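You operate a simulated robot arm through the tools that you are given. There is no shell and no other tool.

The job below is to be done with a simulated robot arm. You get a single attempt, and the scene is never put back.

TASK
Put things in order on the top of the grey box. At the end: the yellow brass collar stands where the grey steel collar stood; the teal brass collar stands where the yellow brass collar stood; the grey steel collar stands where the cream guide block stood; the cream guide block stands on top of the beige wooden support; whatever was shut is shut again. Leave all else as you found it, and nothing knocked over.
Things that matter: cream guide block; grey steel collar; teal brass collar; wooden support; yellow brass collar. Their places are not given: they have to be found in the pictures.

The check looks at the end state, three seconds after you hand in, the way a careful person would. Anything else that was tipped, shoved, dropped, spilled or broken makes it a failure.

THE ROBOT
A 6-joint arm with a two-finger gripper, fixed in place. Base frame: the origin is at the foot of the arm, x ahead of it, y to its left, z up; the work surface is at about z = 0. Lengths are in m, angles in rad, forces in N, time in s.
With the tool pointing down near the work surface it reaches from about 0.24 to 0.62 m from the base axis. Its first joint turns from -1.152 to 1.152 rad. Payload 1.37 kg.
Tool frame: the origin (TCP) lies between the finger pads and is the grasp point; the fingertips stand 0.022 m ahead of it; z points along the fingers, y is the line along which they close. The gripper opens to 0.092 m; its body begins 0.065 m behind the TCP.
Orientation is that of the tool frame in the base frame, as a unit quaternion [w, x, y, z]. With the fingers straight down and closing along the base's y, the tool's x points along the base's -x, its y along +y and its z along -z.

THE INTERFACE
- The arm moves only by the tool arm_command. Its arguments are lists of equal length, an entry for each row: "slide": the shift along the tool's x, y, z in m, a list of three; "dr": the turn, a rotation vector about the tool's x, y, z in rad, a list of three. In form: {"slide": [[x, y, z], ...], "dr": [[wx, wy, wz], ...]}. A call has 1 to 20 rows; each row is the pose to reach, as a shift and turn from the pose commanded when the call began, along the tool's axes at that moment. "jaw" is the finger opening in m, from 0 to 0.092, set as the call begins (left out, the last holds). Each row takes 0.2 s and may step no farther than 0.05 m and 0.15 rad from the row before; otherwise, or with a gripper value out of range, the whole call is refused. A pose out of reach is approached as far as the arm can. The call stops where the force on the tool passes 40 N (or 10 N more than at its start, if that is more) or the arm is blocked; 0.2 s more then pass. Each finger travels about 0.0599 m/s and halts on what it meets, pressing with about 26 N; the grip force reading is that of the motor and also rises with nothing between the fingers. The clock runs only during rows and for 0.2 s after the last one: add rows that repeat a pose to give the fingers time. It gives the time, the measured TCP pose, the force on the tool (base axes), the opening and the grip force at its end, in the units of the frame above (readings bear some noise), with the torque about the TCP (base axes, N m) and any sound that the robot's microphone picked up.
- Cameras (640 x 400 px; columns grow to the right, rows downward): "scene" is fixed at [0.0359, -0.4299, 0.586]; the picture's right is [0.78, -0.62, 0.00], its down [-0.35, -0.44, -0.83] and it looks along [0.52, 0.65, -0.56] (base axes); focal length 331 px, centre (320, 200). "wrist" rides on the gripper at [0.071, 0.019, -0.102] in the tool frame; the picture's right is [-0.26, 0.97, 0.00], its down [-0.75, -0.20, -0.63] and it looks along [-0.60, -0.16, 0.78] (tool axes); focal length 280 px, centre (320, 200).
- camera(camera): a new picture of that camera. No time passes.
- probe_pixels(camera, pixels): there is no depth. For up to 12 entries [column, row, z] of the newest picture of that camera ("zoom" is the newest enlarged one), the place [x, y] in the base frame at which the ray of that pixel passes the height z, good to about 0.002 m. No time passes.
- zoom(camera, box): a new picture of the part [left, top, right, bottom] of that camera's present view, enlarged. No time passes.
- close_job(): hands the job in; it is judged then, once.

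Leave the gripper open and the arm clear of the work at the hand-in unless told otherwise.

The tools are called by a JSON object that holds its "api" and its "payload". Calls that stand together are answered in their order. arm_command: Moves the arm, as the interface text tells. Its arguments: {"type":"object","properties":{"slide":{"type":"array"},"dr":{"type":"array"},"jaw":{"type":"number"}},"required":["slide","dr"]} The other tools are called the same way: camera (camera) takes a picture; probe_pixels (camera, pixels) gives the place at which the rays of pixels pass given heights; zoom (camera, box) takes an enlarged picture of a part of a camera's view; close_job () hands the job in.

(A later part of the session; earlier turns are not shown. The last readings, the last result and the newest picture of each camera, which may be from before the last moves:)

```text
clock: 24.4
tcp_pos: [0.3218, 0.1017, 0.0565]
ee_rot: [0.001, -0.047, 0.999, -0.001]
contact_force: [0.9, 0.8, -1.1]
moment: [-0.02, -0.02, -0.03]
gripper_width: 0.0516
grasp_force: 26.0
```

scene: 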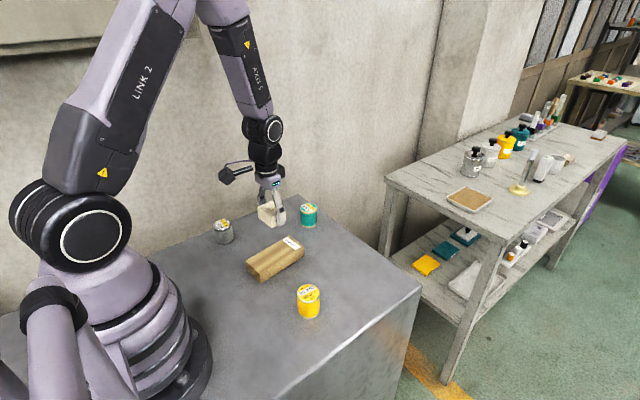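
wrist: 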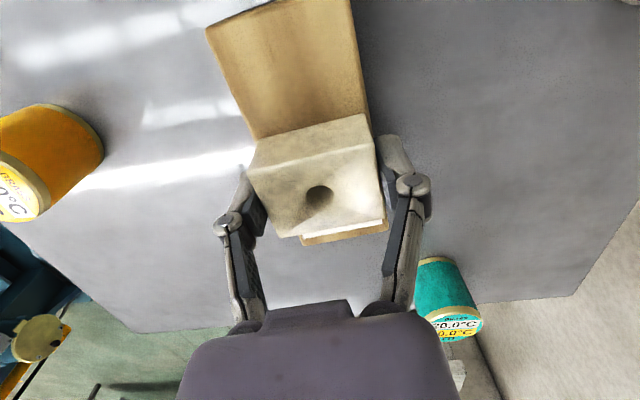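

The load is off; the block is within about half a millimetre of the top. I'll lower 0.4 mm, then open the jaw to 0.075 slowly with the arm still.

{"api": "arm_command", "payload": {"slide": [[0, 0, 0.0004], [0, 0, 0.0004]], "dr": [[0, 0, 0], [0, 0, 0]]}}

{"api": "arm_command", "payload": {"slide": [[0, 0, 0], [0, 0, 0], [0, 0, 0], [0, 0, 0]], "dr": [[0, 0, 0], [0, 0, 0], [0, 0, 0], [0, 0, 0]], "jaw": 0.08}}

{"api": "zoom", "payload": {"camera": "scene", "box": [220, 200, 348, 280]}}

{"api": "camera", "payload": {"camera": "wrist"}}

```text
clock: 25.0
tcp_pos: [0.3216, 0.1023, 0.0553]
ee_rot: [0.0, -0.047, 0.999, -0.001]
contact_force: [-0.3, 0.0, -1.9]
moment: [0.0, -0.05, -0.03]
gripper_width: 0.0518
grasp_force: 25.8
```

```text
clock: 26.0
tcp_pos: [0.3215, 0.1015, 0.0556]
ee_rot: [0.0, -0.047, 0.999, -0.001]
contact_force: [-0.1, 0.5, -0.8]
moment: [-0.01, 0.0, -0.01]
gripper_width: 0.0802
grasp_force: 0.1
```

```text
5.00 times, centred on (284, 240) of scene
```

zoom: 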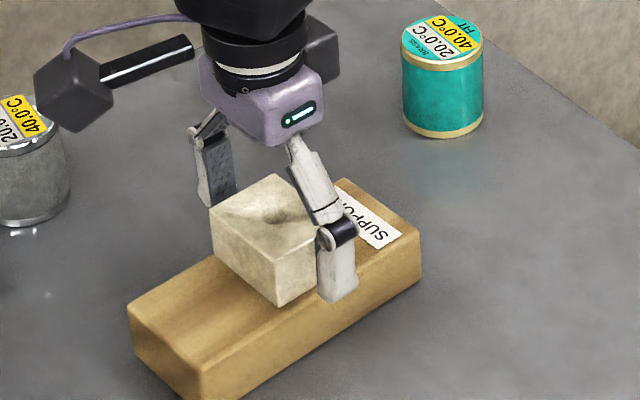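

```text
taken
```

wrist: 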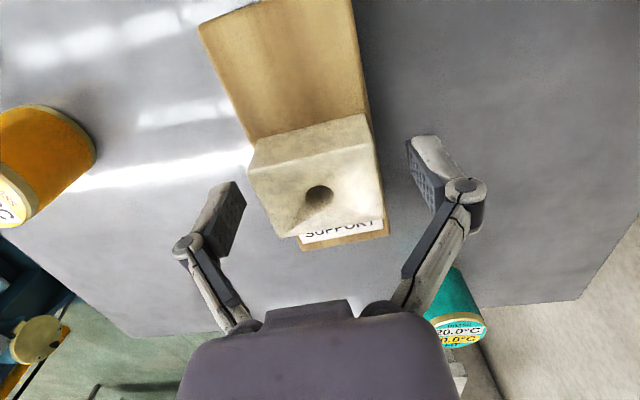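

The block stands flat on the support, released. I'll rise straight up 0.11 m.

{"api": "arm_command", "payload": {"slide": [[0, 0, -0.01], [0, 0, -0.04], [0, 0, -0.08], [0, 0, -0.11], [0, 0, -0.11]], "dr": [[0, 0, 0], [0, 0, 0], [0, 0, 0], [0, 0, 0], [0, 0, 0]], "jaw": 0.08}}

{"api": "arm_command", "payload": {"slide": [[0.0065, 0.0221, 0], [0.013, 0.0442, 0], [0.0194, 0.0663, 0], [0.0259, 0.0884, 0], [0.0324, 0.1105, 0], [0.0389, 0.1326, 0], [0.0454, 0.1547, 0], [0.0486, 0.1658, 0], [0.0486, 0.1658, 0]], "dr": [[0, 0, -0.1195], [0, 0, -0.239], [0, 0, -0.3585], [0, 0, -0.478], [0, 0, -0.5975], [0, 0, -0.717], [0, 0, -0.8365], [0, 0, -0.956], [0, 0, -0.956]], "jaw": 0.075}}

{"api": "camera", "payload": {"camera": "wrist"}}

{"api": "camera", "payload": {"camera": "scene"}}

```text
clock: 27.2
tcp_pos: [0.3185, 0.1012, 0.1678]
ee_rot: [0.0, -0.048, 0.999, -0.001]
contact_force: [-0.4, -0.4, 0.2]
moment: [0.0, 0.03, 0.03]
gripper_width: 0.0803
grasp_force: 0.1
```

```text
clock: 29.2
tcp_pos: [0.2564, 0.2621, 0.1636]
ee_rot: [-0.001, -0.502, 0.865, 0.0]
contact_force: [0.6, 1.6, -0.3]
moment: [-0.03, -0.01, 0.01]
gripper_width: 0.0751
grasp_force: 0.1
```

```text
taken
```

wrist: 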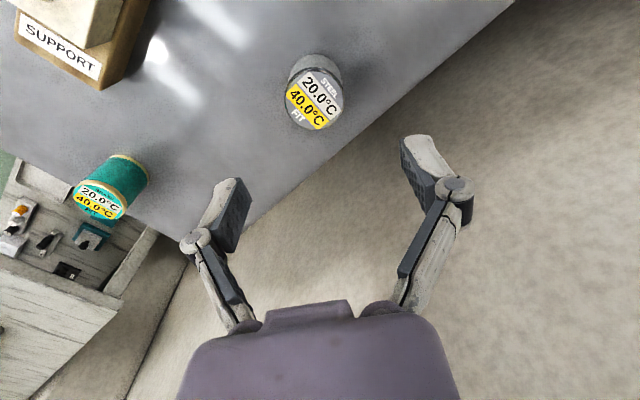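

```text
taken
```

scene: 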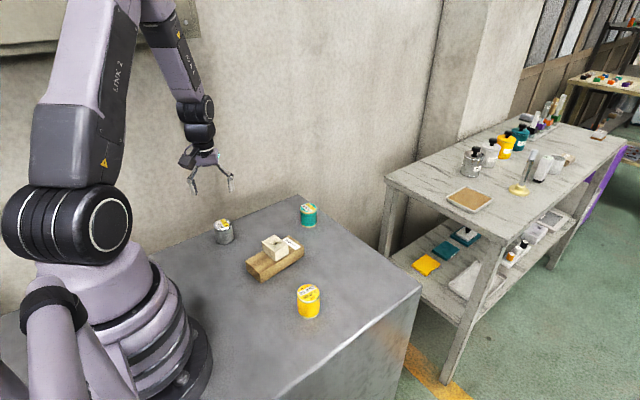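

The block stands well on the support. The grey collar is in view at (315, 93). I'll zoom to measure it.

{"api": "zoom", "payload": {"camera": "wrist", "box": [264, 45, 376, 115]}}

{"api": "zoom", "payload": {"camera": "scene", "box": [190, 205, 254, 245]}}

```text
5.71 times, centred on (320, 80) of wrist
```

zoom: 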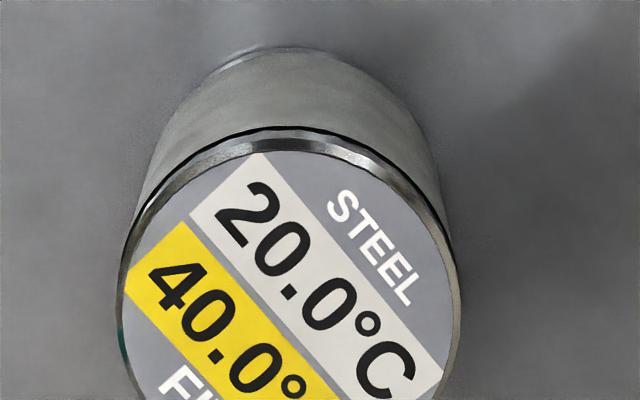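

```text
10.00 times, centred on (222, 225) of scene
```

zoom: 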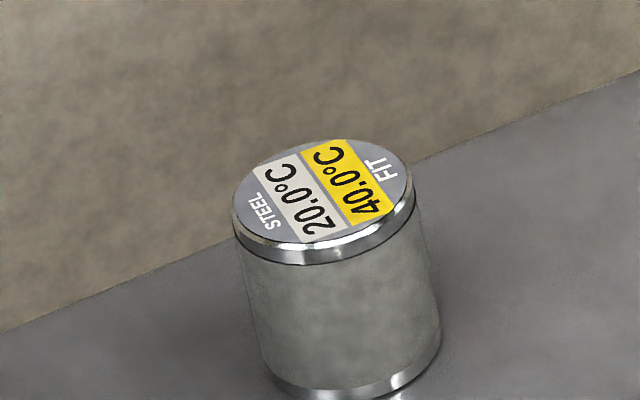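

I'll zoom a bit lower to catch the whole top rim.

{"api": "zoom", "payload": {"camera": "wrist", "box": [264, 65, 376, 135]}}

```text
5.71 times, centred on (320, 100) of wrist
```

zoom: 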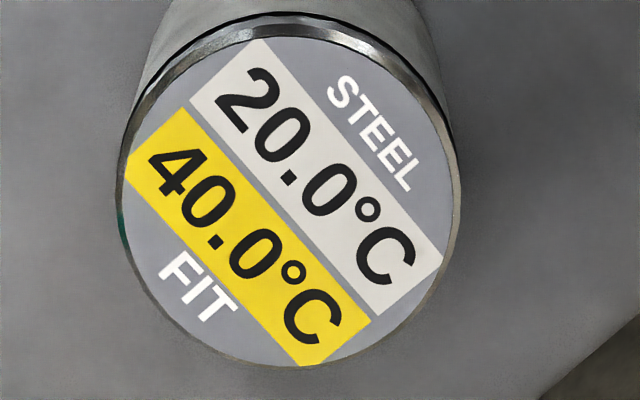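

I'll probe the top centre from both cameras at heights 0.048 to 0.056 to settle the height and the centre.

{"api": "probe_pixels", "payload": {"camera": "wrist", "pixels": [[314.2, 100.2, 0.048], [314.2, 100.2, 0.052], [314.2, 100.2, 0.056], [285.3, 100.2, 0.05], [343.1, 100.2, 0.05]]}}

{"api": "probe_pixels", "payload": {"camera": "scene", "pixels": [[222.3, 224, 0.048], [222.3, 224, 0.052], [222.3, 224, 0.056]]}}

```text
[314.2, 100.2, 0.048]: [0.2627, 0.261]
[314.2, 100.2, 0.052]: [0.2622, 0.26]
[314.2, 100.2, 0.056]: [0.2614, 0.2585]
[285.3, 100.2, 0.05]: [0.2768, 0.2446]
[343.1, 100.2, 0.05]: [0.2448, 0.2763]
```

```text
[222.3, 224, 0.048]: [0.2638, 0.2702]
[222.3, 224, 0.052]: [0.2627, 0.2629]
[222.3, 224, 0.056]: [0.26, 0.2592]
```

Grey collar: centre about (0.2605, 0.261), about 0.047 across, 0.053 tall; it lies 4.6 mm along tool -y from my axis. I'll shift there and lower to about z=0.10, then recheck.

{"api": "arm_command", "payload": {"slide": [[-0.0003, -0.0046, 0.02], [-0.0003, -0.0046, 0.045], [-0.0003, -0.0046, 0.063], [-0.0003, -0.0046, 0.063]], "dr": [[0, 0, 0], [0, 0, 0], [0, 0, 0], [0, 0, 0]], "jaw": 0.08}}

{"api": "camera", "payload": {"camera": "wrist"}}

{"api": "zoom", "payload": {"camera": "scene", "box": [158, 160, 286, 240]}}

```text
clock: 30.2
tcp_pos: [0.2596, 0.2586, 0.1014]
ee_rot: [-0.001, -0.502, 0.865, 0.0]
contact_force: [0.1, -0.1, -0.1]
moment: [-0.02, 0.01, 0.01]
gripper_width: 0.08
grasp_force: 0.1
```

```text
taken
```

wrist: 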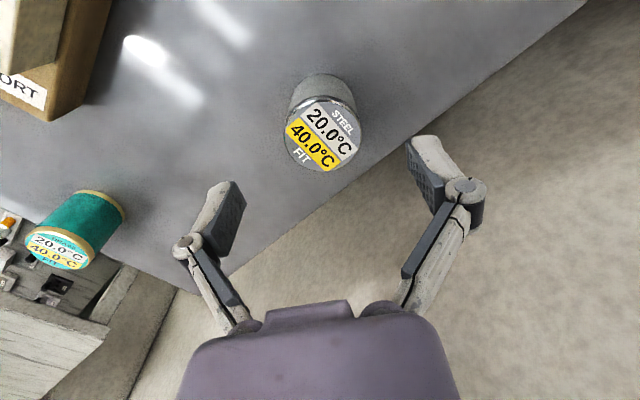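

```text
5.00 times, centred on (222, 200) of scene
```

zoom: 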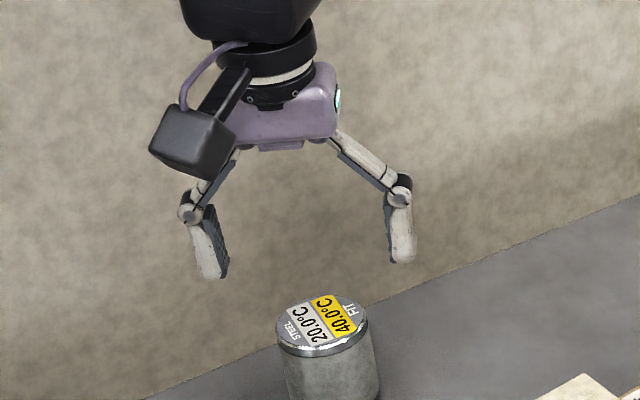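

The collar top is around (322, 136) and the axis is expected at about (320, 135.5). I'll zoom to confirm.

{"api": "zoom", "payload": {"camera": "wrist", "box": [256, 90, 384, 170]}}

```text
5.00 times, centred on (320, 130) of wrist
```

zoom: 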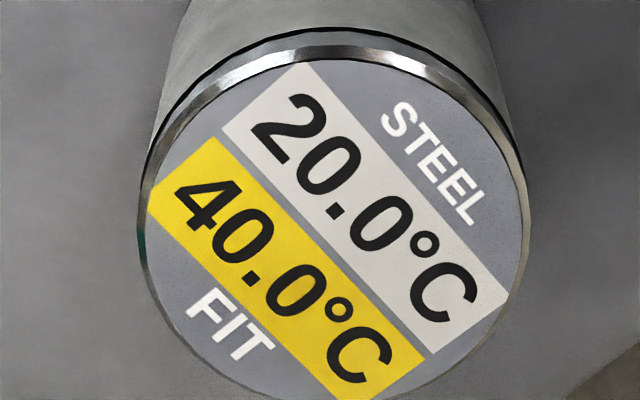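

The collar is 1.6 mm along tool +y. I'll correct that and descend to about z=0.030 with the jaw open at 0.08.

{"api": "arm_command", "payload": {"slide": [[-0.0007, 0.0016, 0.015], [-0.0007, 0.0016, 0.035], [-0.0007, 0.0016, 0.055], [-0.0007, 0.0016, 0.0665], [-0.0007, 0.0016, 0.0714], [-0.0007, 0.0016, 0.0714]], "dr": [[0, 0, 0], [0, 0, 0], [0, 0, 0], [0, 0, 0], [0, 0, 0], [0, 0, 0]], "jaw": 0.08}}

{"api": "camera", "payload": {"camera": "wrist"}}

{"api": "zoom", "payload": {"camera": "scene", "box": [158, 180, 286, 260]}}

```text
clock: 31.6
tcp_pos: [0.2608, 0.2622, 0.0307]
ee_rot: [-0.001, -0.502, 0.865, 0.0]
contact_force: [-0.1, -0.1, -0.7]
moment: [-0.02, 0.03, 0.0]
gripper_width: 0.0799
grasp_force: 0.1
```

```text
taken
```

wrist: 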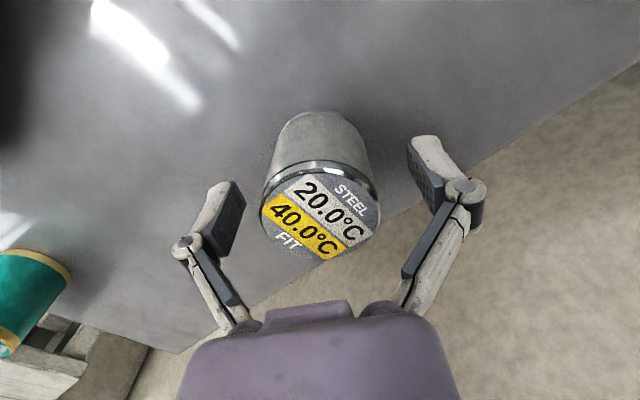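

```text
5.00 times, centred on (222, 220) of scene
```

zoom: 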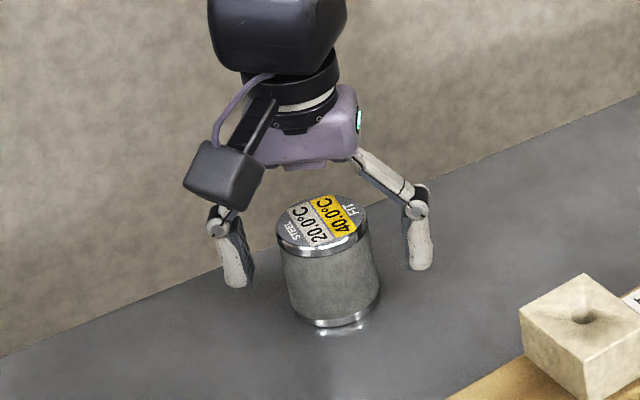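

The label centre is at about (320, 216) against an axis of (320, 218), well aligned. I'll close on the collar.

{"api": "arm_command", "payload": {"slide": [[0, 0, 0], [0, 0, 0], [0, 0, 0], [0, 0, 0], [0, 0, 0]], "dr": [[0, 0, 0], [0, 0, 0], [0, 0, 0], [0, 0, 0], [0, 0, 0]], "jaw": 0.03}}

{"api": "camera", "payload": {"camera": "wrist"}}

{"api": "zoom", "payload": {"camera": "scene", "box": [158, 180, 286, 260]}}

```text
clock: 32.8
tcp_pos: [0.2609, 0.2604, 0.0299]
ee_rot: [-0.001, -0.502, 0.865, 0.0]
contact_force: [-2.1, 0.0, 5.2]
moment: [-0.02, 0.03, -0.04]
gripper_width: 0.0454
grasp_force: 25.8
```

```text
taken
```

wrist: 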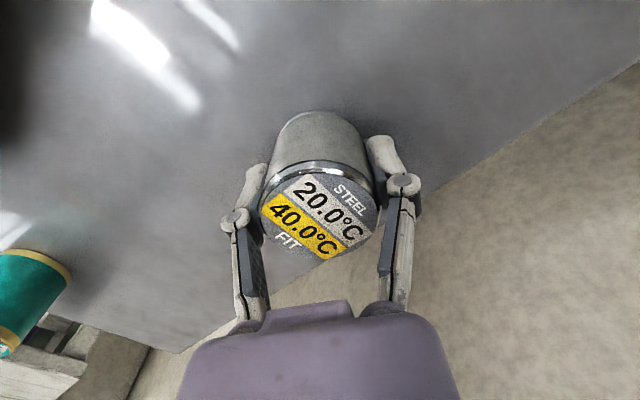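

```text
5.00 times, centred on (222, 220) of scene
```

zoom: 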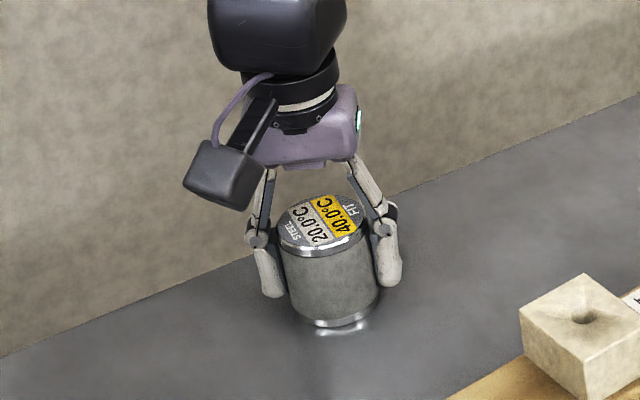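

Gripped at 0.0454. The measured TCP is about (0.2608, 0.2613), which I record as the grey collar's place. I'll lift slowly by 15 mm.

{"api": "arm_command", "payload": {"slide": [[0, 0, -0.002], [0, 0, -0.005], [0, 0, -0.01], [0, 0, -0.015], [0, 0, -0.015]], "dr": [[0, 0, 0], [0, 0, 0], [0, 0, 0], [0, 0, 0], [0, 0, 0]]}}

{"api": "zoom", "payload": {"camera": "scene", "box": [158, 180, 286, 260]}}

```text
clock: 34.0
tcp_pos: [0.2615, 0.2605, 0.0464]
ee_rot: [-0.001, -0.501, 0.865, -0.001]
contact_force: [-0.9, -0.3, -6.2]
moment: [0.0, -0.01, 0.01]
gripper_width: 0.045
grasp_force: 26.3
```

```text
5.00 times, centred on (222, 220) of scene
```

zoom: 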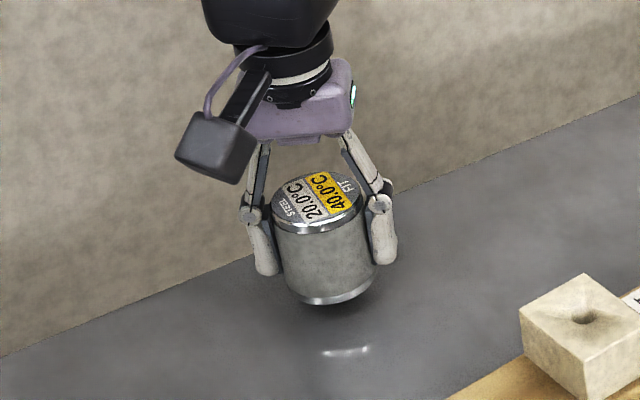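

The collar is held, about 6 N. I'll lift on to about z=0.16.

{"api": "arm_command", "payload": {"slide": [[0, 0, -0.01], [0, 0, -0.025], [0, 0, -0.045], [0, 0, -0.065], [0, 0, -0.085], [0, 0, -0.105], [0, 0, -0.115], [0, 0, -0.115]], "dr": [[0, 0, 0], [0, 0, 0], [0, 0, 0], [0, 0, 0], [0, 0, 0], [0, 0, 0], [0, 0, 0], [0, 0, 0]]}}

```text
clock: 35.8
tcp_pos: [0.2607, 0.2607, 0.16]
ee_rot: [-0.001, -0.502, 0.865, 0.0]
contact_force: [0.2, 0.3, -6.3]
moment: [0.01, -0.03, -0.03]
gripper_width: 0.0451
grasp_force: 26.3
```

Held at z=0.16. I'll carry it to above the cream block's old place, about (0.481, -0.0988), turning the tool back to yaw 0 along the way.

{"api": "arm_command", "payload": {"slide": [[0.0061, -0.0111, 0], [0.0183, -0.0333, 0], [0.0345, -0.0628, 0], [0.0508, -0.0924, 0], [0.067, -0.1219, 0], [0.0832, -0.1515, 0], [0.0995, -0.1811, 0], [0.1157, -0.2106, 0], [0.132, -0.2402, 0], [0.1482, -0.2697, 0], [0.1644, -0.2993, 0], [0.1807, -0.3289, 0], [0.1929, -0.351, 0], [0.2, -0.364, 0], [0.203, -0.3695, 0], [0.203, -0.3695, 0]], "dr": [[0, 0, 0.0316], [0, 0, 0.0947], [0, 0, 0.1788], [0, 0, 0.263], [0, 0, 0.3472], [0, 0, 0.4313], [0, 0, 0.5155], [0, 0, 0.5996], [0, 0, 0.6838], [0, 0, 0.768], [0, 0, 0.8521], [0, 0, 0.9363], [0, 0, 0.9994], [0, 0, 1.0362], [0, 0, 1.052], [0, 0, 1.052]]}}

{"api": "camera", "payload": {"camera": "wrist"}}

{"api": "camera", "payload": {"camera": "scene"}}

```text
clock: 39.2
tcp_pos: [0.4809, -0.0997, 0.1611]
ee_rot: [0.0, 0.0, 1.0, -0.001]
contact_force: [-0.8, -0.1, -6.5]
moment: [0.0, 0.0, 0.05]
gripper_width: 0.0449
grasp_force: 26.2
```

```text
taken
```

wrist: 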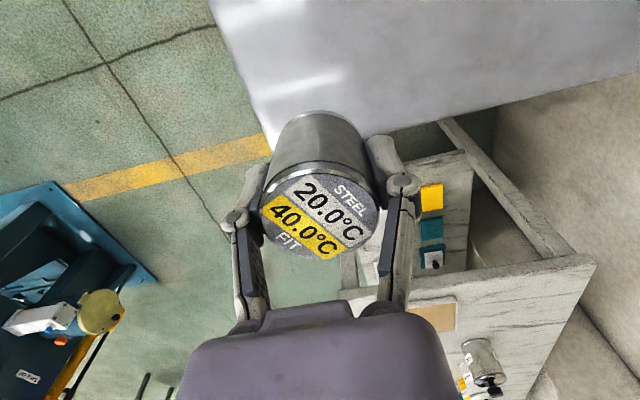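

```text
taken
```

scene: 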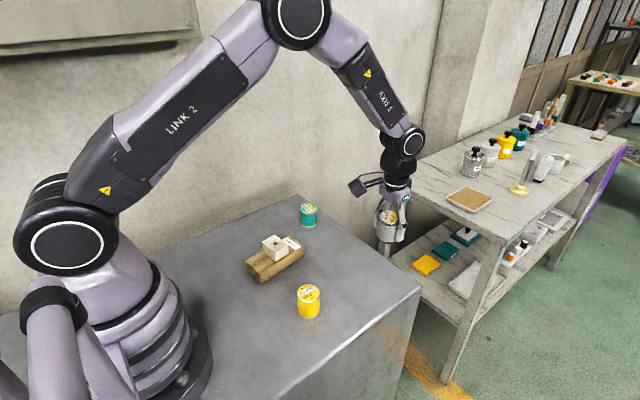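

I'll lower to about z=0.042, 12 mm above contact, and read the position.

{"api": "arm_command", "payload": {"slide": [[0, 0.0005, 0.02], [0, 0.0005, 0.045], [0, 0.0005, 0.07], [0, 0.0005, 0.095], [0, 0.0005, 0.11], [0, 0.0005, 0.119], [0, 0.0005, 0.119]], "dr": [[0, 0, 0], [0, 0, 0], [0, 0, 0], [0, 0, 0], [0, 0, 0], [0, 0, 0], [0, 0, 0]]}}

{"api": "arm_command", "payload": {"slide": [[0, 0, 0]], "dr": [[0, 0, 0]]}}

{"api": "arm_command", "payload": {"slide": [[0, 0, 0]], "dr": [[0, 0, 0]]}}

{"api": "zoom", "payload": {"camera": "scene", "box": [320, 220, 448, 300]}}

```text
clock: 40.8
tcp_pos: [0.4784, -0.0968, 0.043]
ee_rot: [0.0, 0.0, 1.0, -0.001]
contact_force: [0.1, 0.4, -6.4]
moment: [0.02, 0.03, 0.02]
gripper_width: 0.0453
grasp_force: 25.8
```

```text
clock: 41.2
tcp_pos: [0.4788, -0.0965, 0.043]
ee_rot: [0.0, 0.002, 1.0, -0.001]
contact_force: [0.4, -0.2, -5.5]
moment: [0.02, -0.02, 0.0]
gripper_width: 0.0453
grasp_force: 26.2
```

```text
clock: 41.6
tcp_pos: [0.4778, -0.0968, 0.0422]
ee_rot: [0.0, 0.001, 1.0, -0.002]
contact_force: [-0.2, -0.7, -5.9]
moment: [0.0, 0.0, -0.02]
gripper_width: 0.0451
grasp_force: 25.7
```

```text
5.00 times, centred on (384, 260) of scene
```

zoom: 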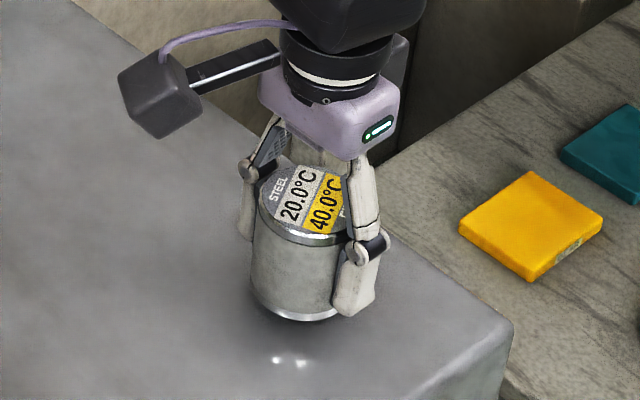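

Readings average (0.4783, -0.0967), about 2.7 mm short in x and 2 mm off in y. I'll correct and lower a further 6 mm.

{"api": "arm_command", "payload": {"slide": [[-0.0027, -0.0021, 0.003], [-0.0027, -0.0021, 0.006], [-0.0027, -0.0021, 0.006]], "dr": [[0, 0, 0], [0, 0, 0], [0, 0, 0]]}}

{"api": "arm_command", "payload": {"slide": [[0, 0, 0]], "dr": [[0, 0, 0]]}}

```text
clock: 42.4
tcp_pos: [0.4826, -0.1001, 0.0357]
ee_rot: [0.0, 0.001, 1.0, 0.0]
contact_force: [-0.5, 0.0, -6.1]
moment: [-0.02, -0.03, -0.01]
gripper_width: 0.0451
grasp_force: 26.0
```

```text
clock: 42.8
tcp_pos: [0.4817, -0.0997, 0.0356]
ee_rot: [0.0, 0.001, 1.0, -0.001]
contact_force: [0.4, 0.7, -5.9]
moment: [-0.06, -0.03, -0.03]
gripper_width: 0.0449
grasp_force: 25.9
```

Now at (0.482, -0.100), within about 1 mm. I'll make a tiny correction and lower 4 mm, then 1 mm steps to contact.

{"api": "arm_command", "payload": {"slide": [[0.0008, 0.0008, 0.002], [0.0008, 0.0008, 0.004], [0.0008, 0.0008, 0.004]], "dr": [[0, 0, 0], [0, 0, 0], [0, 0, 0]]}}

{"api": "arm_command", "payload": {"slide": [[0, 0, 0.001], [0, 0, 0.001]], "dr": [[0, 0, 0], [0, 0, 0]]}}

```text
clock: 43.6
tcp_pos: [0.483, -0.0986, 0.0326]
ee_rot: [0.0, 0.001, 1.0, -0.002]
contact_force: [-0.1, -0.2, -6.7]
moment: [0.0, 0.01, -0.01]
gripper_width: 0.0454
grasp_force: 26.3
```

```text
clock: 44.2
tcp_pos: [0.4823, -0.0992, 0.0309]
ee_rot: [0.0, 0.001, 1.0, -0.001]
contact_force: [0.1, -0.1, -6.1]
moment: [-0.01, 0.02, 0.01]
gripper_width: 0.0452
grasp_force: 25.5
```

No contact yet at z=0.031. I'll take further 0.7 mm steps.

{"api": "arm_command", "payload": {"slide": [[0, 0, 0.0007], [0, 0, 0.0007]], "dr": [[0, 0, 0], [0, 0, 0]]}}

{"api": "arm_command", "payload": {"slide": [[0, 0, 0.0005], [0, 0, 0.0005]], "dr": [[0, 0, 0], [0, 0, 0]]}}

```text
clock: 44.8
tcp_pos: [0.4822, -0.0995, 0.0313]
ee_rot: [0.0, 0.002, 1.0, -0.001]
contact_force: [-0.3, -0.7, -6.0]
moment: [0.0, 0.01, -0.03]
gripper_width: 0.0452
grasp_force: 26.0
```

```text
clock: 45.4
tcp_pos: [0.4819, -0.0986, 0.0304]
ee_rot: [0.0, 0.001, 1.0, 0.0]
contact_force: [-5.7, 3.7, 9.8]
moment: [0.13, 0.37, -0.04]
gripper_width: 0.0453
grasp_force: 26.0
```

Contact: force rose to +9.8 N. I'll back off 0.4 mm to relieve it and read again.

{"api": "arm_command", "payload": {"slide": [[0, 0, -0.0004], [0, 0, -0.0004]], "dr": [[0, 0, 0], [0, 0, 0]]}}

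{"api": "zoom", "payload": {"camera": "scene", "box": [320, 230, 448, 310]}}

```text
clock: 46.0
tcp_pos: [0.4826, -0.1002, 0.0306]
ee_rot: [0.0, 0.0, 1.0, -0.001]
contact_force: [-3.2, 4.4, 8.3]
moment: [0.17, 0.41, -0.05]
gripper_width: 0.0451
grasp_force: 26.2
```

```text
5.00 times, centred on (384, 270) of scene
```

zoom: 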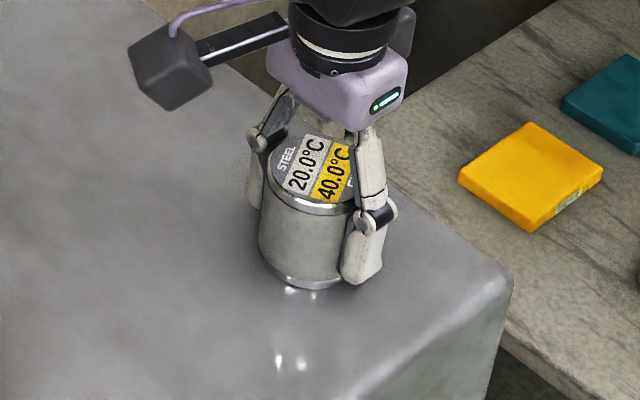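

The collar is seated on the surface. I'll open the jaw to 0.08 with the arm still.

{"api": "arm_command", "payload": {"slide": [[0, 0, 0], [0, 0, 0], [0, 0, 0], [0, 0, 0]], "dr": [[0, 0, 0], [0, 0, 0], [0, 0, 0], [0, 0, 0]], "jaw": 0.08}}

{"api": "zoom", "payload": {"camera": "scene", "box": [320, 230, 448, 310]}}

{"api": "camera", "payload": {"camera": "wrist"}}

```text
clock: 47.0
tcp_pos: [0.4828, -0.1, 0.0301]
ee_rot: [0.0, 0.001, 1.0, -0.001]
contact_force: [1.1, 0.1, -0.4]
moment: [0.02, 0.0, -0.01]
gripper_width: 0.08
grasp_force: 0.0
```

```text
5.00 times, centred on (384, 270) of scene
```

zoom: 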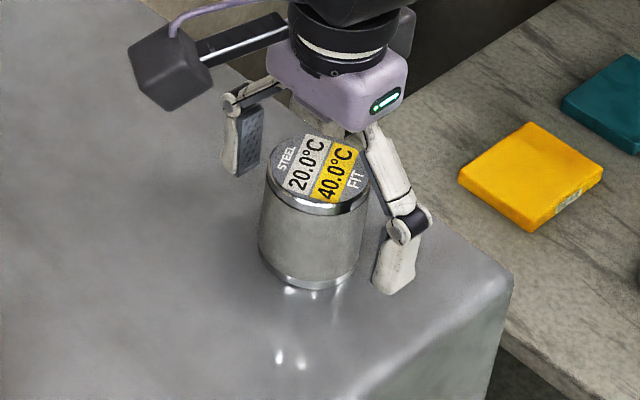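

```text
taken
```

wrist: 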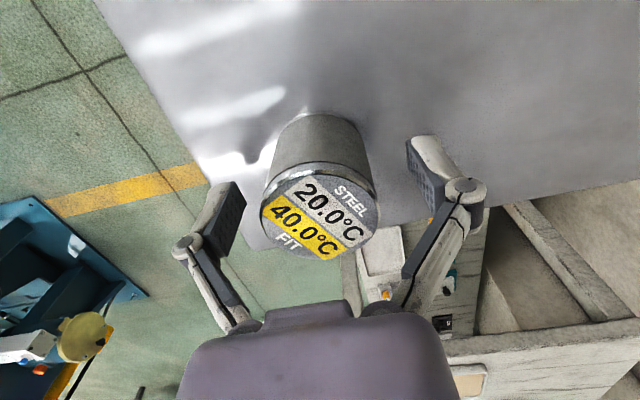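

The grey collar stands upright. I'll rise straight up to z about 0.16, then check its place from the scene view.

{"api": "arm_command", "payload": {"slide": [[0, 0, -0.01], [0, 0, -0.03], [0, 0, -0.07], [0, 0, -0.11], [0, 0, -0.13], [0, 0, -0.13]], "dr": [[0, 0, 0], [0, 0, 0], [0, 0, 0], [0, 0, 0], [0, 0, 0], [0, 0, 0]], "jaw": 0.08}}

{"api": "zoom", "payload": {"camera": "scene", "box": [335, 240, 431, 300]}}

{"api": "camera", "payload": {"camera": "wrist"}}

```text
clock: 48.4
tcp_pos: [0.4831, -0.1021, 0.1639]
ee_rot: [0.001, 0.0, 1.0, 0.0]
contact_force: [0.8, 0.8, -0.5]
moment: [0.04, 0.02, 0.05]
gripper_width: 0.08
grasp_force: 0.1
```

```text
6.67 times, centred on (383, 270) of scene
```

zoom: 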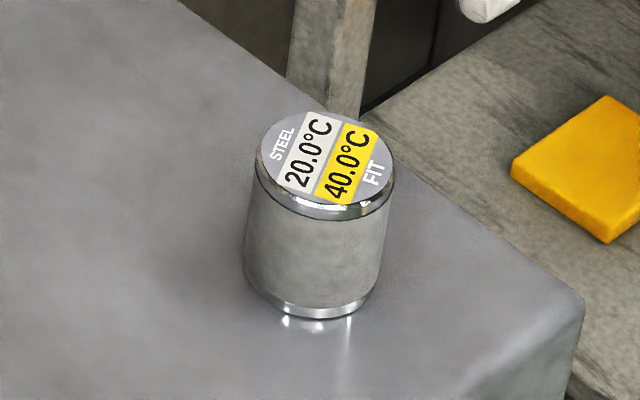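

```text
taken
```

wrist: 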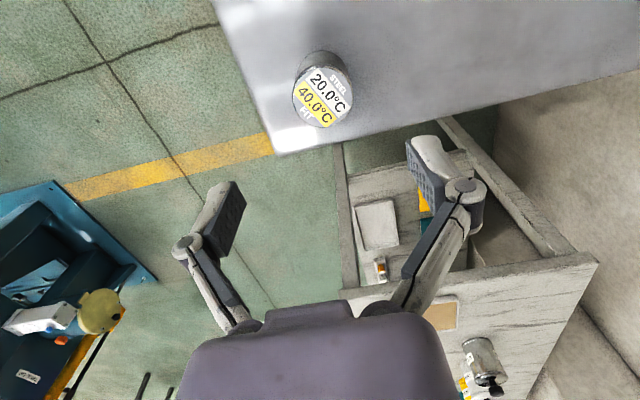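

I'll probe the grey collar's top centre from both views at z=0.053.

{"api": "probe_pixels", "payload": {"camera": "scene", "pixels": [[384.05, 263.7, 0.053], [384.05, 263.7, 0.053], [381.5, 287.5, 0]]}}

{"api": "zoom", "payload": {"camera": "wrist", "box": [272, 60, 368, 120]}}

```text
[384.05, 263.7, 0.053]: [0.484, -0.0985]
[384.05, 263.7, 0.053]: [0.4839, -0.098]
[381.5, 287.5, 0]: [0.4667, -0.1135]
```

```text
6.67 times, centred on (320, 90) of wrist
```

zoom: 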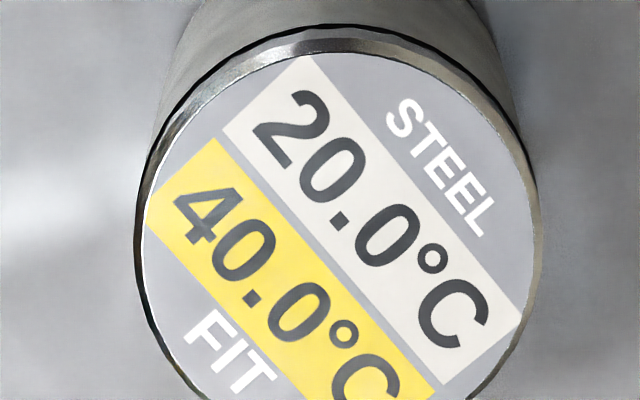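

I'll probe the wrist view too.

{"api": "probe_pixels", "payload": {"camera": "wrist", "pixels": [[322.7, 95.6, 0.053], [322.7, 95.6, 0.053], [322.7, 95.6, 0.053]]}}

```text
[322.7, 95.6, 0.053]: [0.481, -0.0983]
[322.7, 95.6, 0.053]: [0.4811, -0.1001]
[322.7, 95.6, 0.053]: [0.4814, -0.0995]
```

The wrist view gives (0.4812, -0.0993), right on the cream block's old place. Next I move above the yellow collar at about (0.3006, -0.059).

{"api": "arm_command", "payload": {"slide": [[0.013, 0.003, 0], [0.039, 0.009, 0], [0.0717, 0.0165, 0], [0.1043, 0.024, 0], [0.1369, 0.0315, 0], [0.163, 0.0375, 0], [0.1786, 0.0411, 0], [0.1825, 0.042, 0], [0.1825, 0.042, 0]], "dr": [[0, 0, 0], [0, 0, 0], [0, 0, 0], [0, 0, 0], [0, 0, 0], [0, 0, 0], [0, 0, 0], [0, 0, 0], [0, 0, 0]], "jaw": 0.08}}

{"api": "camera", "payload": {"camera": "wrist"}}

{"api": "camera", "payload": {"camera": "scene"}}

```text
clock: 50.4
tcp_pos: [0.3005, -0.0567, 0.1625]
ee_rot: [0.001, 0.001, 1.0, -0.001]
contact_force: [-0.5, 0.2, -0.1]
moment: [-0.01, 0.02, 0.0]
gripper_width: 0.08
grasp_force: 0.0
```

```text
taken
```

wrist: 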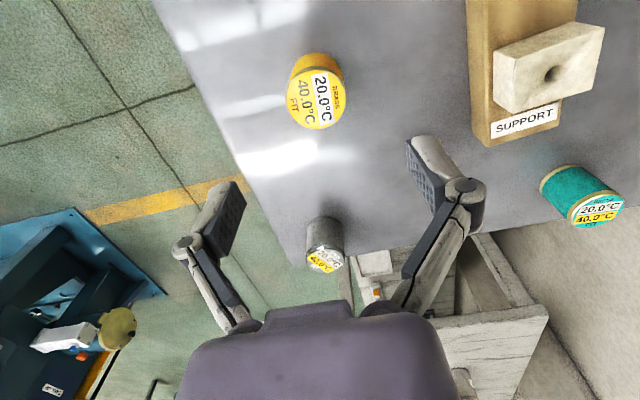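

```text
taken
```

scene: 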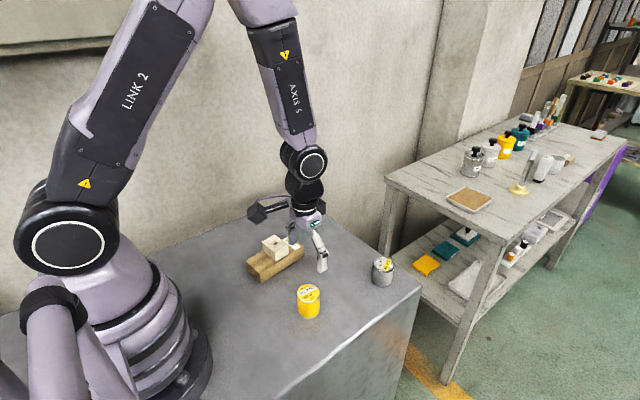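

Yellow is at (316, 97) in the wrist view. I'll zoom to measure it.

{"api": "zoom", "payload": {"camera": "wrist", "box": [264, 65, 376, 135]}}

{"api": "zoom", "payload": {"camera": "scene", "box": [276, 282, 340, 322]}}

```text
5.71 times, centred on (320, 100) of wrist
```

zoom: 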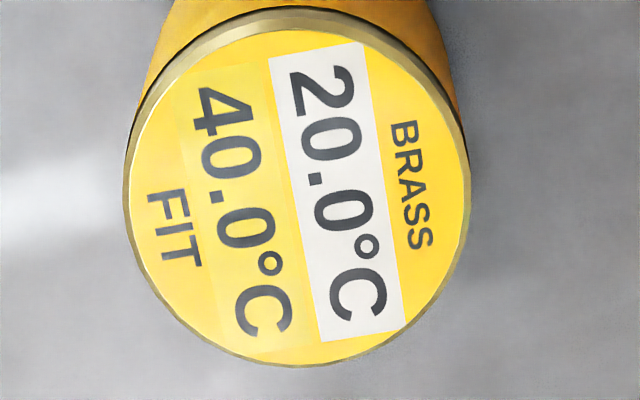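

```text
10.00 times, centred on (308, 302) of scene
```

zoom: 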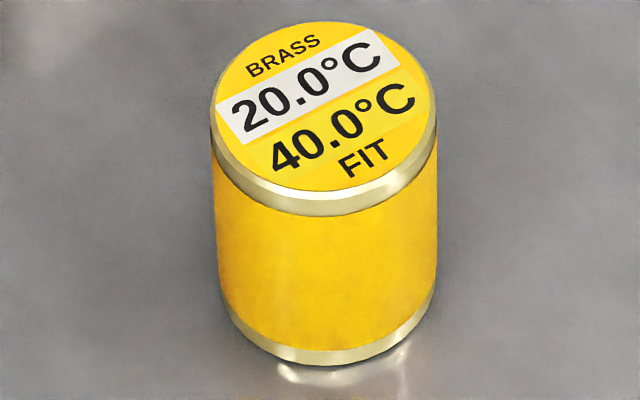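

I'll probe the yellow's top centre in both views.

{"api": "probe_pixels", "payload": {"camera": "wrist", "pixels": [[315.8, 99.5, 0.053], [315.8, 99.5, 0.053], [315.8, 99.5, 0.053]]}}

{"api": "probe_pixels", "payload": {"camera": "scene", "pixels": [[308.3, 292.7, 0.053], [308.3, 292.7, 0.053], [308.3, 292.7, 0.053], [309.2, 318.6, 0]]}}

```text
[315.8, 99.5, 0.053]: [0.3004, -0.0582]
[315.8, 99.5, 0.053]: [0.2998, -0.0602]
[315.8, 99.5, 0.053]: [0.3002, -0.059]
```

```text
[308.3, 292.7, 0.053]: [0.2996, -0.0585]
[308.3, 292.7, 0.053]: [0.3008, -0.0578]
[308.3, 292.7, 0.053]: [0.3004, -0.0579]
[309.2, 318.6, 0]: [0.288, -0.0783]
```

The yellow collar's place is (0.3004, -0.059). I'll shift -2.8 mm in y and lower to about z=0.10.

{"api": "arm_command", "payload": {"slide": [[0, -0.0028, 0.02], [0, -0.0028, 0.045], [0, -0.0028, 0.062], [0, -0.0028, 0.062]], "dr": [[0, 0, 0], [0, 0, 0], [0, 0, 0], [0, 0, 0]], "jaw": 0.08}}

{"api": "zoom", "payload": {"camera": "wrist", "box": [240, 90, 400, 190]}}

```text
clock: 51.4
tcp_pos: [0.3005, -0.0577, 0.0993]
ee_rot: [0.0, 0.001, 1.0, 0.0]
contact_force: [-0.6, -0.2, 0.5]
moment: [0.0, 0.01, -0.04]
gripper_width: 0.0799
grasp_force: 0.0
```

```text
4.00 times, centred on (320, 140) of wrist
```

zoom: 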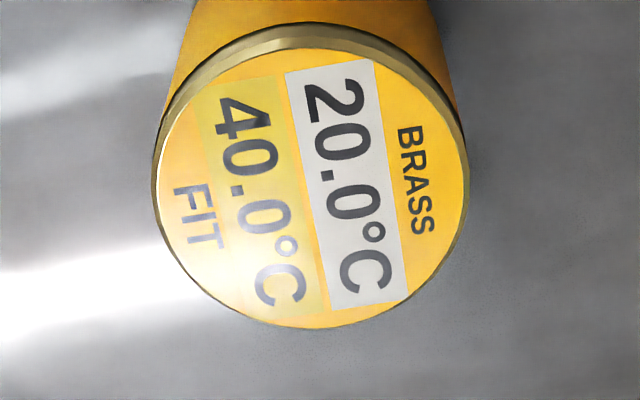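

The label centre is at (317.7, 137) against an axis of (320, 137), 1.3 mm to -y. I'll correct and descend to z=0.030.

{"api": "arm_command", "payload": {"slide": [[0.0003, -0.0013, 0.015], [0.0003, -0.0013, 0.035], [0.0003, -0.0013, 0.055], [0.0003, -0.0013, 0.0645], [0.0003, -0.0013, 0.0693], [0.0003, -0.0013, 0.0693]], "dr": [[0, 0, 0], [0, 0, 0], [0, 0, 0], [0, 0, 0], [0, 0, 0], [0, 0, 0]], "jaw": 0.08}}

{"api": "camera", "payload": {"camera": "wrist"}}

{"api": "zoom", "payload": {"camera": "scene", "box": [244, 250, 372, 330]}}

```text
clock: 52.8
tcp_pos: [0.2995, -0.0621, 0.03]
ee_rot: [0.0, 0.001, 1.0, -0.001]
contact_force: [-0.2, -0.4, -0.5]
moment: [-0.01, -0.01, -0.03]
gripper_width: 0.0801
grasp_force: 0.1
```

```text
taken
```

wrist: 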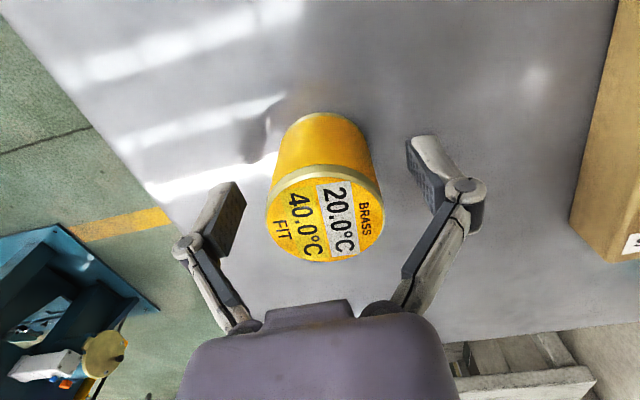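

```text
5.00 times, centred on (308, 290) of scene
```

zoom: 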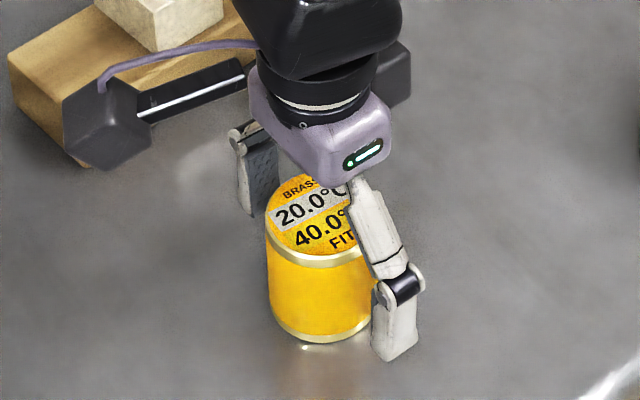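

The label is centred at about (325.5, 219), so the collar is about 2 mm to +y of my axis. I'll nudge that, then close.

{"api": "arm_command", "payload": {"slide": [[0, 0.002, 0], [0, 0.002, 0]], "dr": [[0, 0, 0], [0, 0, 0]], "jaw": 0.08}}

{"api": "arm_command", "payload": {"slide": [[0, 0, 0], [0, 0, 0], [0, 0, 0], [0, 0, 0], [0, 0, 0]], "dr": [[0, 0, 0], [0, 0, 0], [0, 0, 0], [0, 0, 0], [0, 0, 0]], "jaw": 0.03}}

{"api": "camera", "payload": {"camera": "wrist"}}

```text
clock: 53.4
tcp_pos: [0.2993, -0.0587, 0.0289]
ee_rot: [-0.001, 0.002, 1.0, -0.001]
contact_force: [-0.5, -0.1, 0.3]
moment: [-0.02, 0.0, 0.0]
gripper_width: 0.0799
grasp_force: 0.1
```

```text
clock: 54.6
tcp_pos: [0.2998, -0.0597, 0.0298]
ee_rot: [0.0, 0.001, 1.0, -0.001]
contact_force: [-0.4, -4.0, 5.7]
moment: [-0.05, -0.01, 0.05]
gripper_width: 0.0459
grasp_force: 25.8
```

```text
taken
```

wrist: 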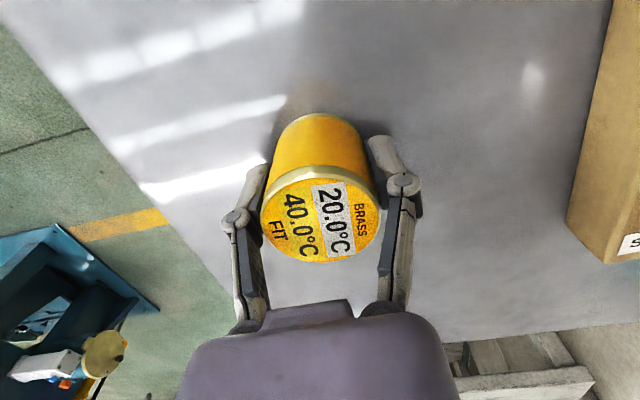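

Gripped at 0.0459, centred. I'll lift slowly by 15 mm and check.

{"api": "arm_command", "payload": {"slide": [[0, 0, -0.002], [0, 0, -0.005], [0, 0, -0.01], [0, 0, -0.015], [0, 0, -0.015]], "dr": [[0, 0, 0], [0, 0, 0], [0, 0, 0], [0, 0, 0], [0, 0, 0]]}}

{"api": "zoom", "payload": {"camera": "scene", "box": [244, 240, 372, 320]}}

```text
clock: 55.8
tcp_pos: [0.2979, -0.0585, 0.0448]
ee_rot: [0.0, 0.002, 1.0, -0.001]
contact_force: [0.7, 0.0, -6.0]
moment: [-0.01, 0.02, 0.01]
gripper_width: 0.0455
grasp_force: 26.0
```

```text
5.00 times, centred on (308, 280) of scene
```

zoom: 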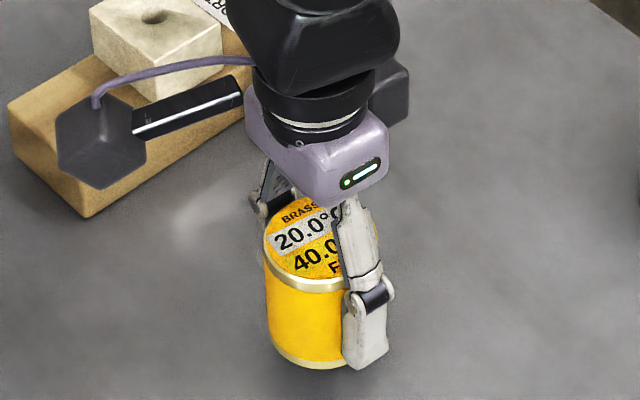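

Held, about 6 N. I'll lift to about z=0.165.

{"api": "arm_command", "payload": {"slide": [[0, 0, -0.01], [0, 0, -0.025], [0, 0, -0.045], [0, 0, -0.065], [0, 0, -0.085], [0, 0, -0.105], [0, 0, -0.12], [0, 0, -0.12]], "dr": [[0, 0, 0], [0, 0, 0], [0, 0, 0], [0, 0, 0], [0, 0, 0], [0, 0, 0], [0, 0, 0], [0, 0, 0]]}}

```text
clock: 57.6
tcp_pos: [0.2985, -0.0619, 0.1631]
ee_rot: [-0.001, 0.001, 1.0, 0.0]
contact_force: [0.1, 0.2, -5.8]
moment: [0.03, 0.02, 0.02]
gripper_width: 0.0455
grasp_force: 26.0
```

I'll carry it to above the grey collar's old place (0.2605, 0.2612), turning to yaw 1.05 so the fingers stay off the wall.

{"api": "arm_command", "payload": {"slide": [[0.0011, 0.0097, 0], [0.0034, 0.0291, 0], [0.0065, 0.0549, 0], [0.0095, 0.0808, 0], [0.0125, 0.1066, 0], [0.0156, 0.1325, 0], [0.0186, 0.1583, 0], [0.0217, 0.1842, 0], [0.0247, 0.21, 0], [0.0277, 0.2359, 0], [0.0308, 0.2617, 0], [0.0338, 0.2876, 0], [0.0361, 0.3069, 0], [0.0374, 0.3183, 0], [0.038, 0.3231, 0], [0.038, 0.3231, 0]], "dr": [[0, 0, -0.0316], [0, 0, -0.0947], [0, 0, -0.1788], [0, 0, -0.263], [0, 0, -0.3472], [0, 0, -0.4313], [0, 0, -0.5155], [0, 0, -0.5996], [0, 0, -0.6838], [0, 0, -0.768], [0, 0, -0.8521], [0, 0, -0.9363], [0, 0, -0.9994], [0, 0, -1.0362], [0, 0, -1.052], [0, 0, -1.052]]}}

{"api": "camera", "payload": {"camera": "wrist"}}

{"api": "camera", "payload": {"camera": "scene"}}

```text
clock: 61.0
tcp_pos: [0.2623, 0.2641, 0.1645]
ee_rot: [-0.001, -0.501, 0.865, -0.001]
contact_force: [0.4, 1.0, -6.7]
moment: [0.01, -0.03, 0.01]
gripper_width: 0.0455
grasp_force: 25.9
```

```text
taken
```

wrist: 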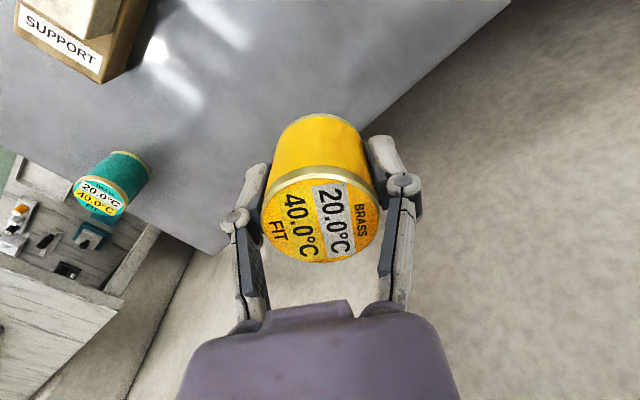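

```text
taken
```

scene: 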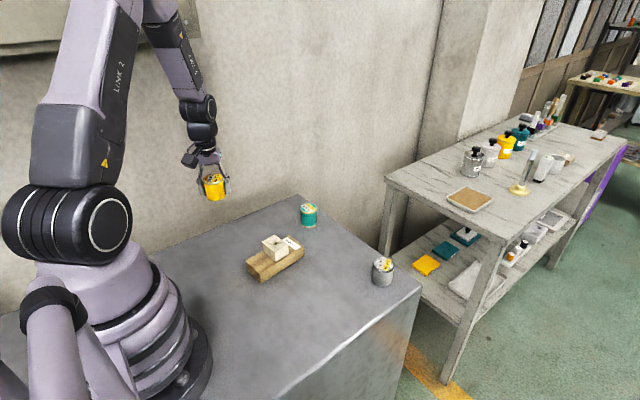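

I'm at (0.2623, 0.2641), 3 mm off. I'll correct while lowering to about z=0.043.

{"api": "arm_command", "payload": {"slide": [[0.0034, 0.0001, 0.02], [0.0034, 0.0001, 0.045], [0.0034, 0.0001, 0.07], [0.0034, 0.0001, 0.095], [0.0034, 0.0001, 0.112], [0.0034, 0.0001, 0.1215], [0.0034, 0.0001, 0.1215]], "dr": [[0, 0, 0], [0, 0, 0], [0, 0, 0], [0, 0, 0], [0, 0, 0], [0, 0, 0], [0, 0, 0]]}}

{"api": "arm_command", "payload": {"slide": [[0, 0, 0]], "dr": [[0, 0, 0]]}}

{"api": "arm_command", "payload": {"slide": [[0, 0, 0]], "dr": [[0, 0, 0]]}}

{"api": "zoom", "payload": {"camera": "scene", "box": [158, 180, 286, 260]}}

```text
clock: 62.6
tcp_pos: [0.2607, 0.2599, 0.0416]
ee_rot: [0.0, -0.502, 0.865, 0.0]
contact_force: [-0.5, 0.2, -5.9]
moment: [0.01, 0.0, 0.02]
gripper_width: 0.0454
grasp_force: 25.9
```

```text
clock: 63.0
tcp_pos: [0.2598, 0.2608, 0.0409]
ee_rot: [-0.001, -0.501, 0.865, -0.001]
contact_force: [0.3, -0.1, -7.0]
moment: [-0.02, 0.0, -0.01]
gripper_width: 0.0457
grasp_force: 25.9
```

```text
clock: 63.4
tcp_pos: [0.2593, 0.2609, 0.0417]
ee_rot: [0.0, -0.501, 0.865, -0.001]
contact_force: [0.4, 0.7, -6.5]
moment: [-0.01, 0.0, 0.01]
gripper_width: 0.0455
grasp_force: 26.0
```

```text
5.00 times, centred on (222, 220) of scene
```

zoom: 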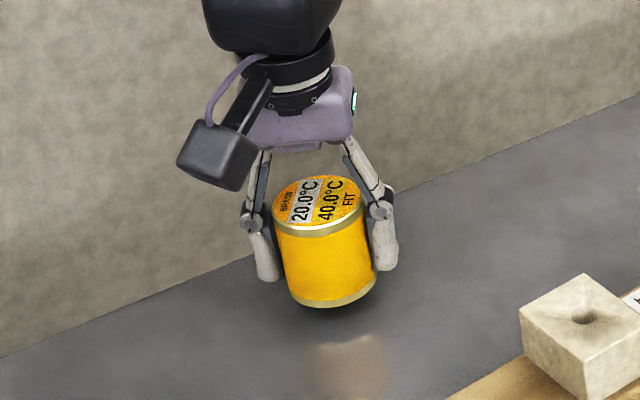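

Average (0.2599, 0.2605, 0.0414), within 1 mm. I'll lower 8 mm with a tiny correction, then small steps.

{"api": "arm_command", "payload": {"slide": [[-0.0009, -0.0002, 0.004], [-0.0009, -0.0002, 0.008], [-0.0009, -0.0002, 0.008]], "dr": [[0, 0, 0], [0, 0, 0], [0, 0, 0]]}}

{"api": "arm_command", "payload": {"slide": [[0, 0, 0.001], [0, 0, 0.001]], "dr": [[0, 0, 0], [0, 0, 0]]}}

{"api": "arm_command", "payload": {"slide": [[0, 0, 0.001], [0, 0, 0.001]], "dr": [[0, 0, 0], [0, 0, 0]]}}

```text
clock: 64.2
tcp_pos: [0.2594, 0.2617, 0.0351]
ee_rot: [-0.001, -0.502, 0.865, 0.0]
contact_force: [-0.3, 0.7, -7.1]
moment: [-0.04, 0.0, -0.01]
gripper_width: 0.0455
grasp_force: 25.9
```

```text
clock: 64.8
tcp_pos: [0.2603, 0.2617, 0.034]
ee_rot: [0.0, -0.501, 0.865, 0.0]
contact_force: [0.2, 0.9, -6.3]
moment: [-0.02, -0.04, -0.02]
gripper_width: 0.0457
grasp_force: 25.7
```

```text
clock: 65.4
tcp_pos: [0.2605, 0.2628, 0.0331]
ee_rot: [0.0, -0.502, 0.865, 0.001]
contact_force: [0.0, 0.6, -6.4]
moment: [-0.04, 0.01, -0.01]
gripper_width: 0.0455
grasp_force: 26.0
```

Now z=0.033 and still no contact. I'll continue in 1 mm steps.

{"api": "arm_command", "payload": {"slide": [[0, 0, 0.001], [0, 0, 0.001]], "dr": [[0, 0, 0], [0, 0, 0]]}}

{"api": "arm_command", "payload": {"slide": [[0, 0, 0.001], [0, 0, 0.001]], "dr": [[0, 0, 0], [0, 0, 0]]}}

```text
clock: 66.0
tcp_pos: [0.2612, 0.2608, 0.0319]
ee_rot: [0.0, -0.501, 0.865, -0.001]
contact_force: [-0.9, 0.8, -5.5]
moment: [0.01, -0.01, -0.03]
gripper_width: 0.0457
grasp_force: 25.8
```

```text
clock: 66.6
tcp_pos: [0.2606, 0.2625, 0.0299]
ee_rot: [-0.001, -0.501, 0.865, -0.001]
contact_force: [0.5, -0.2, -7.2]
moment: [0.0, 0.01, 0.02]
gripper_width: 0.0457
grasp_force: 25.8
```

Still the free weight. I'll take 0.6 mm steps.

{"api": "arm_command", "payload": {"slide": [[0, 0, 0.0006], [0, 0, 0.0006]], "dr": [[0, 0, 0], [0, 0, 0]]}}

{"api": "arm_command", "payload": {"slide": [[0, 0, 0.0005], [0, 0, 0.0005]], "dr": [[0, 0, 0], [0, 0, 0]]}}

```text
clock: 67.2
tcp_pos: [0.2595, 0.262, 0.0305]
ee_rot: [-0.001, -0.502, 0.865, 0.0]
contact_force: [0.5, -0.4, -6.9]
moment: [0.0, -0.02, 0.02]
gripper_width: 0.0454
grasp_force: 25.9
```

```text
clock: 67.8
tcp_pos: [0.2599, 0.2625, 0.0294]
ee_rot: [0.0, -0.502, 0.865, 0.0]
contact_force: [0.2, -1.5, -1.8]
moment: [0.01, -0.08, 0.02]
gripper_width: 0.0452
grasp_force: 25.8
```

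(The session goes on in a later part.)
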